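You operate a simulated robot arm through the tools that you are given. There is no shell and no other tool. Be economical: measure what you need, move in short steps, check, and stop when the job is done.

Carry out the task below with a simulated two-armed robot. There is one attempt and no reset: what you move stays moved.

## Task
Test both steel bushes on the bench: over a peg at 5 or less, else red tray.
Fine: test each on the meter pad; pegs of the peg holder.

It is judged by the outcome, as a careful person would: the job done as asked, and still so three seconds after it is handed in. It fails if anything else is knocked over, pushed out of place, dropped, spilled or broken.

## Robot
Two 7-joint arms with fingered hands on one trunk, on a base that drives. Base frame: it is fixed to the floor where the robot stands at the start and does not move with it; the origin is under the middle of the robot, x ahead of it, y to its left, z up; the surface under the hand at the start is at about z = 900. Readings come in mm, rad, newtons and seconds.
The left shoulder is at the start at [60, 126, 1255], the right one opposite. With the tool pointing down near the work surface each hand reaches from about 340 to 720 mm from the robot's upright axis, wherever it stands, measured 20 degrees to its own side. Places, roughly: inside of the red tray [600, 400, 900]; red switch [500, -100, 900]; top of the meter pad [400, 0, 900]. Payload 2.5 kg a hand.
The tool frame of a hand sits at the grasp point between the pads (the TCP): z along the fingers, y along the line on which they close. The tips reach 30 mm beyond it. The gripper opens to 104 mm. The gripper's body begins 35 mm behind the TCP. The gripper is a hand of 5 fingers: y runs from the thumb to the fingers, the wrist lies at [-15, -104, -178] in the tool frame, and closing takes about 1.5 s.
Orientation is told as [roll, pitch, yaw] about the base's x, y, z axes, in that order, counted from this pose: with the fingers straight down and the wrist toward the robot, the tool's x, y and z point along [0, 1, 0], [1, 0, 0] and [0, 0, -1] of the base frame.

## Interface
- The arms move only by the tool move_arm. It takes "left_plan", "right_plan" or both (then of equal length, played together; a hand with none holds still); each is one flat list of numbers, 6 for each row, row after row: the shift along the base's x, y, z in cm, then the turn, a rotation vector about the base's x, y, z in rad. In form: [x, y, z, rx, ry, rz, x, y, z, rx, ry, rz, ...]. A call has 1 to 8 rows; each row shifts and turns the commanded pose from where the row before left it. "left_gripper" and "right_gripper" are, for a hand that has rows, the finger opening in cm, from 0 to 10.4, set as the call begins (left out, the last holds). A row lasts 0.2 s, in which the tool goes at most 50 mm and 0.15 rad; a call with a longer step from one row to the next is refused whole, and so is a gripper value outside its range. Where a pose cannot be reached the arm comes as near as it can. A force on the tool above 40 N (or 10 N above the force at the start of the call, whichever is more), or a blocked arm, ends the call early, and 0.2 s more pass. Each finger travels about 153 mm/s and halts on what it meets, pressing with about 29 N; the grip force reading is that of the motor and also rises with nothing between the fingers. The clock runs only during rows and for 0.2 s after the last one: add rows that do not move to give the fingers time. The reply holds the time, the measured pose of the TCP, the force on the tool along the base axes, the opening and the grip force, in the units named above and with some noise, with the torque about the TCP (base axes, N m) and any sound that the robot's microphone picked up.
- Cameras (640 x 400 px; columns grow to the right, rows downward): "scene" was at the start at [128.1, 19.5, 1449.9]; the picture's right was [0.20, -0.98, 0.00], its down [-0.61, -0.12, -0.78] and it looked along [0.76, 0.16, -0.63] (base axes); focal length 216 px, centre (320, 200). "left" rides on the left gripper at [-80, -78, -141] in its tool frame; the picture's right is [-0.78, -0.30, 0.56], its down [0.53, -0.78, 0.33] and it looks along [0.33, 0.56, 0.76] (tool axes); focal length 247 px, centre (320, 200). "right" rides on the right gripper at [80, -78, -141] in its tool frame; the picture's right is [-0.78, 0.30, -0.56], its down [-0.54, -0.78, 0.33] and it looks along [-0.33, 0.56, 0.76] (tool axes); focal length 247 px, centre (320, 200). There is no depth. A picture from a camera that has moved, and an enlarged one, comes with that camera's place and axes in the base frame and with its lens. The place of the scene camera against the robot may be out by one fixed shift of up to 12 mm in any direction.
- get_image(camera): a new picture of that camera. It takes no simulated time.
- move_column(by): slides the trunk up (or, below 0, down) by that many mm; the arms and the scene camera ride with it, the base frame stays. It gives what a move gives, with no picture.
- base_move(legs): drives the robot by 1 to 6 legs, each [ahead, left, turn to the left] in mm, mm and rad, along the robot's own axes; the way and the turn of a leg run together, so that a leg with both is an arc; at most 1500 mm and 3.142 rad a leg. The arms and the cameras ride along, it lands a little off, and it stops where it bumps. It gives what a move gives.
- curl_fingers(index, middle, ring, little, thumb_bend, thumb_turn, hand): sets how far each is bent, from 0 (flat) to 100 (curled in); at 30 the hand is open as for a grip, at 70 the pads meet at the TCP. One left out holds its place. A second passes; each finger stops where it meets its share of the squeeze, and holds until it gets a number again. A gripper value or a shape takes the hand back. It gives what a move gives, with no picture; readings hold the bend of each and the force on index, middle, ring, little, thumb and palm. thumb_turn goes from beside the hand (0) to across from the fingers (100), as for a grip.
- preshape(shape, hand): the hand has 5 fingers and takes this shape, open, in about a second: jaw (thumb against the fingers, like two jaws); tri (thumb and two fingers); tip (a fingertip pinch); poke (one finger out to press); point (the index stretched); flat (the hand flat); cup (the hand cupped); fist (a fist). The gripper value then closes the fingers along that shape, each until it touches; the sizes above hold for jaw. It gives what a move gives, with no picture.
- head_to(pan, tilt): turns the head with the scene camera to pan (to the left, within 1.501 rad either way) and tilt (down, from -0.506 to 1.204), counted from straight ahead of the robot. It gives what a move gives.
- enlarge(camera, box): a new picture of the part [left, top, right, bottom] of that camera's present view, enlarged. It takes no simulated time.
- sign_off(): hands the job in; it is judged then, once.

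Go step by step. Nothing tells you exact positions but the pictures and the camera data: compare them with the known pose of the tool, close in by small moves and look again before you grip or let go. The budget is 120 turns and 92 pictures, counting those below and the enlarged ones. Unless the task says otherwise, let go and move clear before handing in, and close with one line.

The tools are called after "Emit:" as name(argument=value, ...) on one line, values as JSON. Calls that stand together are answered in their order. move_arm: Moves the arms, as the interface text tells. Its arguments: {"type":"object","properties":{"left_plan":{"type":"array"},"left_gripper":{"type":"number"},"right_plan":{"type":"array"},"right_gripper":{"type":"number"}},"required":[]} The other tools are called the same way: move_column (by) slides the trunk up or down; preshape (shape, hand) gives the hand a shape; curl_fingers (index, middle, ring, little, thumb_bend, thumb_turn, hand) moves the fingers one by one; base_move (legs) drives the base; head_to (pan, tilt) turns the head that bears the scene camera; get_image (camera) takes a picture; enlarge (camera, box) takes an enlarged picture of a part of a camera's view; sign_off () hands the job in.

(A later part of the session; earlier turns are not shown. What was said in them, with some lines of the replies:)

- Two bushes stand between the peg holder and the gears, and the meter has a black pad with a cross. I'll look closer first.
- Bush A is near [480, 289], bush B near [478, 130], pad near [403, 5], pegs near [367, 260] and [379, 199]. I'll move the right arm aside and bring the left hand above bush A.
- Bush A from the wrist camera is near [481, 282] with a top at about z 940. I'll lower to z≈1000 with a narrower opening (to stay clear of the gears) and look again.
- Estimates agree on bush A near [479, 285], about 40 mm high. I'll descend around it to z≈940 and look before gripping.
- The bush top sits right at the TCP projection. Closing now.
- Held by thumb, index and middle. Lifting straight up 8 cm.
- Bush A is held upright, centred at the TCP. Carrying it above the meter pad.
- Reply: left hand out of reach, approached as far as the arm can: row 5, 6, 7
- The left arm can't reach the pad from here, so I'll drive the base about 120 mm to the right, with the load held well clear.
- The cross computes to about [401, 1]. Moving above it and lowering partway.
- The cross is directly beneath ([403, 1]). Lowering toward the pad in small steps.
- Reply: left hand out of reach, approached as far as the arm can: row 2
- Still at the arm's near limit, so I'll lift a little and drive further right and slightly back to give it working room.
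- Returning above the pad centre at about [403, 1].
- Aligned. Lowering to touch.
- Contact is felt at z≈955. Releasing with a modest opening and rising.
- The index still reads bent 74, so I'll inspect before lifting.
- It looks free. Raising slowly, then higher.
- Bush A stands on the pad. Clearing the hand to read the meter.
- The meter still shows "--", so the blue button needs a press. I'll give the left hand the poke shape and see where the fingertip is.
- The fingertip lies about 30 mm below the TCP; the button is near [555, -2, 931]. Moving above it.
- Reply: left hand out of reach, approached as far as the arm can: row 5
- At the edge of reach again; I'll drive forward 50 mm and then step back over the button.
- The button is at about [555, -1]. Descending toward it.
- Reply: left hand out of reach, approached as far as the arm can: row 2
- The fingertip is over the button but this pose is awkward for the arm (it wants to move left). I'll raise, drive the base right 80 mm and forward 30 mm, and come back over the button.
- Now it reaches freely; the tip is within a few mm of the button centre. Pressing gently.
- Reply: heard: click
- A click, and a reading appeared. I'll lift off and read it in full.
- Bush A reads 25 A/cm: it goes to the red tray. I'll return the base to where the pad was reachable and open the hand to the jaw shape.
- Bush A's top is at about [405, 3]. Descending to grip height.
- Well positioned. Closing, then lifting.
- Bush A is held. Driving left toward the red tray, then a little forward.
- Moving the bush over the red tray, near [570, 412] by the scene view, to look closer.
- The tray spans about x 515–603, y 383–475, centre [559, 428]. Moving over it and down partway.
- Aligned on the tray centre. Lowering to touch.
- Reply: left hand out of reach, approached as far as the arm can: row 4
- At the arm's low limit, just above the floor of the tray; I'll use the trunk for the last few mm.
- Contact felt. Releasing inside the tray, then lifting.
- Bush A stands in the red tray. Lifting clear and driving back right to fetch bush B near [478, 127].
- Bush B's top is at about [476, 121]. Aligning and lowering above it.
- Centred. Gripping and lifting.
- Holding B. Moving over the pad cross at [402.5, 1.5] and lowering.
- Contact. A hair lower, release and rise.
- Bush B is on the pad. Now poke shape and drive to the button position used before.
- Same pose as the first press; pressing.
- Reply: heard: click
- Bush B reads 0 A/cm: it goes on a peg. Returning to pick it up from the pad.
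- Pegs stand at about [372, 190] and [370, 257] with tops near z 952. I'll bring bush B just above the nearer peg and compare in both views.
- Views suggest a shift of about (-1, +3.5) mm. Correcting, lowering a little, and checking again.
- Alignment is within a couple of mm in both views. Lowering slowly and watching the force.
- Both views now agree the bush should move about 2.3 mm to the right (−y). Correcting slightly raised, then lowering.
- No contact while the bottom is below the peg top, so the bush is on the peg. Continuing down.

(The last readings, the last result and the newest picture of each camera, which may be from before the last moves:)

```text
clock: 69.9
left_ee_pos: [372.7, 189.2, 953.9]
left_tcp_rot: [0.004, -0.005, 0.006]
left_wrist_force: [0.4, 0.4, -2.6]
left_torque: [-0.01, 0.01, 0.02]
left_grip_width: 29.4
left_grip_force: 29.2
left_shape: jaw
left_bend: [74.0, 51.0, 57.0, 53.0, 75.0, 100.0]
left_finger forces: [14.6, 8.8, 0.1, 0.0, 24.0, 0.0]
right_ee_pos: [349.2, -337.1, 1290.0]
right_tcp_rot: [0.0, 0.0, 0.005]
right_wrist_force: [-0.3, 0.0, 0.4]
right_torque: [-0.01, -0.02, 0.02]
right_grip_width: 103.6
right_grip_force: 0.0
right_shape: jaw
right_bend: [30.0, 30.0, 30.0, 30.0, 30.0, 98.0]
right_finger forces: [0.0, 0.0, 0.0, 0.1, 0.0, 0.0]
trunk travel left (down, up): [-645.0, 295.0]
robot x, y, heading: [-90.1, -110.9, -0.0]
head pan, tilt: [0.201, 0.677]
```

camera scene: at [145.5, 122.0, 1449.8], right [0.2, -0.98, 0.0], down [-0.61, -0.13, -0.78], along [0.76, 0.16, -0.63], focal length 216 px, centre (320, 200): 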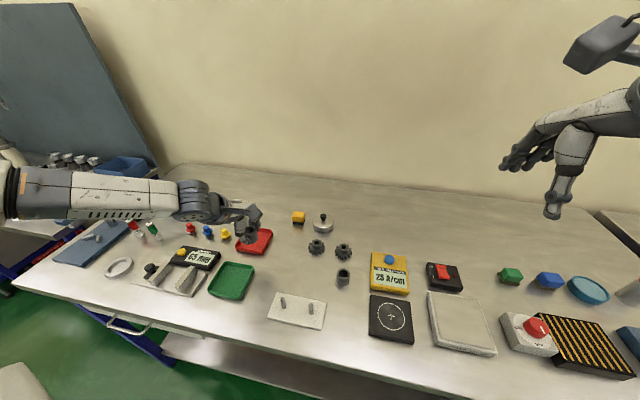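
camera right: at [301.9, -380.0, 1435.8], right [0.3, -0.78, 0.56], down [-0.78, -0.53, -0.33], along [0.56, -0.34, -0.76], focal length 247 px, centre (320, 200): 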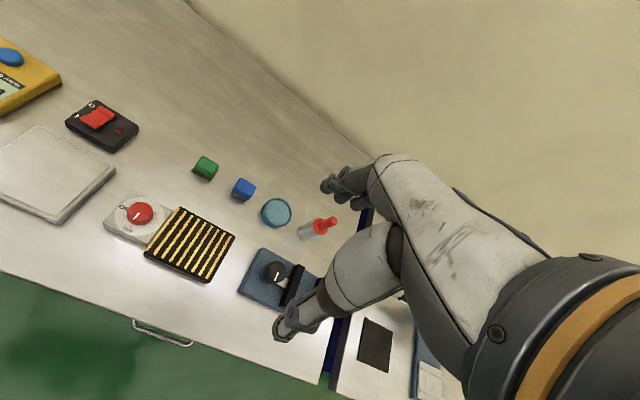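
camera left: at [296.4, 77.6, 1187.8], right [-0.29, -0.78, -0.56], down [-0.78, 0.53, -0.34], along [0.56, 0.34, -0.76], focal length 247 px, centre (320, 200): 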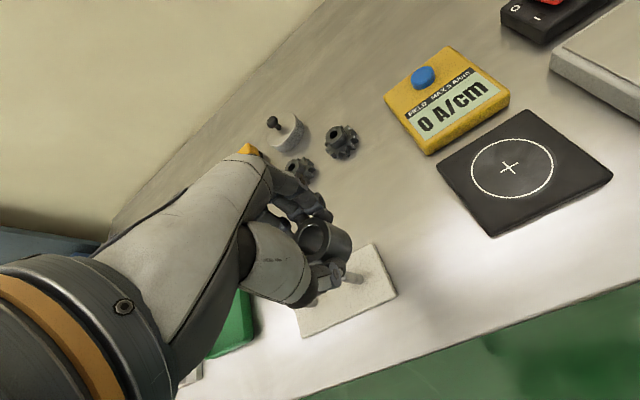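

Emit:
move_arm(left_plan=[0, 0, -0.2, 0, 0, 0, 0, 0, -0.15, 0, 0, 0])

```text
clock: 70.5
left_ee_pos: [373.3, 190.1, 950.5]
left_tcp_rot: [0.005, -0.007, 0.007]
left_wrist_force: [0.1, 0.3, 0.4]
left_torque: [-0.03, -0.02, -0.04]
left_grip_width: 29.5
left_grip_force: 29.1
left_shape: jaw
left_bend: [74.0, 51.0, 57.0, 53.0, 75.0, 100.0]
left_finger forces: [14.6, 9.1, 0.0, 0.0, 24.2, 0.0]
right_ee_pos: [349.5, -336.1, 1289.8]
right_tcp_rot: [-0.001, 0.0, 0.004]
right_wrist_force: [-0.2, 0.4, 0.2]
right_torque: [0.0, 0.01, 0.0]
right_grip_width: 103.8
right_grip_force: 0.0
right_shape: jaw
right_bend: [30.0, 30.0, 30.0, 30.0, 30.0, 98.0]
right_finger forces: [0.0, 0.1, 0.0, 0.1, 0.0, 0.1]
trunk travel left (down, up): [-645.0, 295.0]
robot x, y, heading: [-90.0, -109.1, 0.001]
head pan, tilt: [0.201, 0.677]
```

Contact with the base begins. Releasing and rising.

Emit:
move_arm(left_plan=[0, 0, -0.05, 0, 0, 0, 0, 0, 0, 0, 0, 0, 0, 0, 0, 0, 0, 0, 0, 0, 0, 0, 0, 0], left_gripper=5.5)

Emit:
move_arm(left_plan=[0, 0, 1, 0, 0, 0, 0, 0, 1, 0, 0, 0])

Emit:
get_image(camera="left")

```text
clock: 71.5
left_ee_pos: [372.7, 190.6, 950.3]
left_tcp_rot: [0.004, -0.006, 0.007]
left_wrist_force: [-0.4, -0.2, -0.6]
left_torque: [-0.03, 0.0, -0.01]
left_grip_width: 54.5
left_grip_force: 0.0
left_shape: jaw
left_bend: [74.0, 43.0, 40.0, 41.0, 68.0, 100.0]
left_finger forces: [0.1, 0.0, 0.0, 0.1, 0.0, 0.0]
right_ee_pos: [347.8, -336.6, 1288.7]
right_tcp_rot: [0.0, 0.001, 0.004]
right_wrist_force: [-0.5, -1.6, -0.5]
right_torque: [-0.02, -0.02, 0.03]
right_grip_width: 103.9
right_grip_force: 0.1
right_shape: jaw
right_bend: [30.0, 30.0, 30.0, 30.0, 30.0, 98.0]
right_finger forces: [0.0, 0.0, 0.0, 0.0, 0.0, 0.0]
trunk travel left (down, up): [-645.0, 295.0]
robot x, y, heading: [-90.1, -111.6, -0.001]
head pan, tilt: [0.201, 0.677]
```

```text
clock: 72.1
left_ee_pos: [372.8, 188.5, 969.6]
left_tcp_rot: [0.004, -0.007, 0.004]
left_wrist_force: [0.4, 0.6, 0.6]
left_torque: [0.0, 0.0, 0.01]
left_grip_width: 54.7
left_grip_force: 0.0
left_shape: jaw
left_bend: [74.0, 43.0, 40.0, 41.0, 68.0, 100.0]
left_finger forces: [0.0, 0.0, 0.0, 0.0, 0.0, 0.1]
right_ee_pos: [348.5, -337.2, 1289.9]
right_tcp_rot: [0.0, 0.001, 0.003]
right_wrist_force: [-0.7, 0.3, 0.8]
right_torque: [0.0, 0.03, 0.02]
right_grip_width: 103.6
right_grip_force: 0.0
right_shape: jaw
right_bend: [30.0, 30.0, 30.0, 30.0, 30.0, 98.0]
right_finger forces: [0.0, 0.0, 0.1, 0.0, 0.0, 0.0]
trunk travel left (down, up): [-645.0, 295.0]
robot x, y, heading: [-92.6, -109.9, 0.003]
head pan, tilt: [0.201, 0.677]
```

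```text
18 pictures are left
camera left: at [294.0, 109.7, 1110.6], right [-0.29, -0.78, -0.56], down [-0.78, 0.53, -0.34], along [0.56, 0.34, -0.76], focal length 247 px, centre (320, 200)
```

left: 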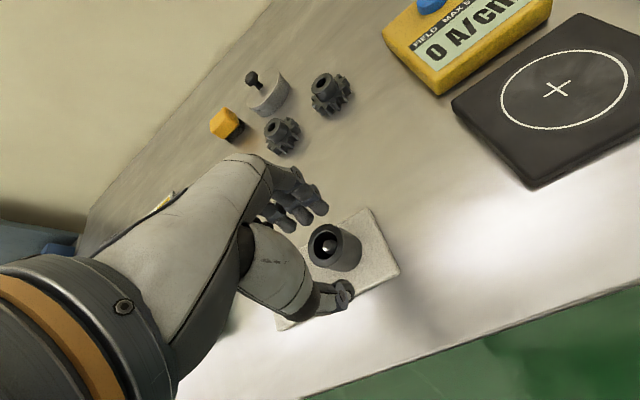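

Bush B stands over the peg, with the peg visible in its bore. Clearing the hand and checking the whole scene.

Emit:
move_arm(left_plan=[0, 0, 3, 0, 0, 0, 0, 0, 4, 0, 0, 0, 0, 0, 4, 0, 0, 0, 0, 0, 4, 0, 0, 0, 0, 0, 4, 0, 0, 0])

Emit:
get_image(camera="scene")

Emit:
enlarge(camera="scene", box=[140, 190, 340, 310])

```text
clock: 73.3
left_ee_pos: [369.8, 190.8, 1161.1]
left_tcp_rot: [0.003, -0.006, 0.005]
left_wrist_force: [0.6, -1.0, -0.3]
left_torque: [0.02, -0.02, -0.02]
left_grip_width: 54.7
left_grip_force: 0.1
left_shape: jaw
left_bend: [74.0, 43.0, 40.0, 41.0, 68.0, 100.0]
left_finger forces: [0.0, 0.1, 0.1, 0.1, 0.0, 0.1]
right_ee_pos: [349.0, -337.7, 1289.3]
right_tcp_rot: [0.0, 0.001, 0.004]
right_wrist_force: [-0.7, 0.4, -0.2]
right_torque: [-0.01, -0.02, -0.03]
right_grip_width: 103.7
right_grip_force: 0.0
right_shape: jaw
right_bend: [30.0, 30.0, 30.0, 30.0, 30.0, 98.0]
right_finger forces: [0.0, 0.1, 0.0, 0.0, 0.0, 0.0]
trunk travel left (down, up): [-645.0, 295.0]
robot x, y, heading: [-91.1, -109.5, 0.001]
head pan, tilt: [0.201, 0.677]
```

```text
17 pictures are left
camera scene: at [35.5, -89.7, 1444.9], right [0.2, -0.98, 0.0], down [-0.61, -0.13, -0.78], along [0.76, 0.16, -0.63], focal length 216 px, centre (320, 200)
```

scene: 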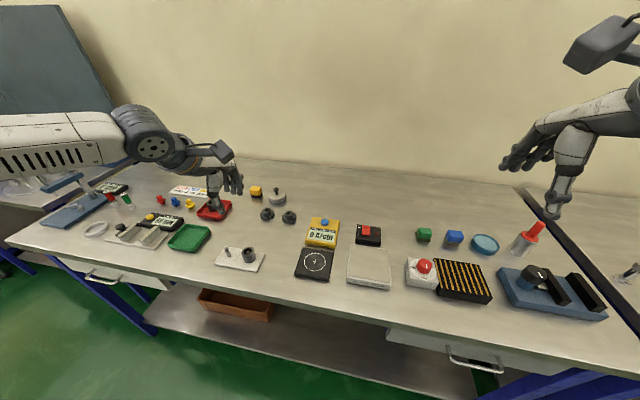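

```text
3.20 times, centred on (240, 250) of scene
camera zoom: at [35.5, -89.7, 1444.9], right [0.2, -0.98, 0.0], down [-0.61, -0.13, -0.78], along [0.76, 0.16, -0.63], focal length 693 px, centre (576, 40)
```

zoom: 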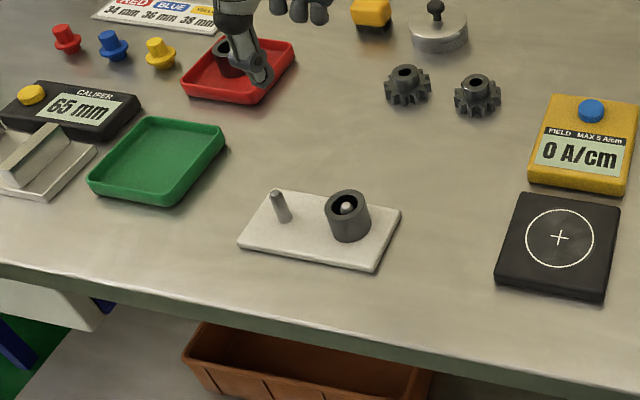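

Both bushes are where they belong, nothing else has moved, and the hand is clear. Handing in.

Emit:
sign_off()

```text
The job is handed in.
```

I tested both bushes on the meter pad: one read 25 A/cm and stands in the red tray, the other read 0 A/cm and sits over a peg of the peg holder.
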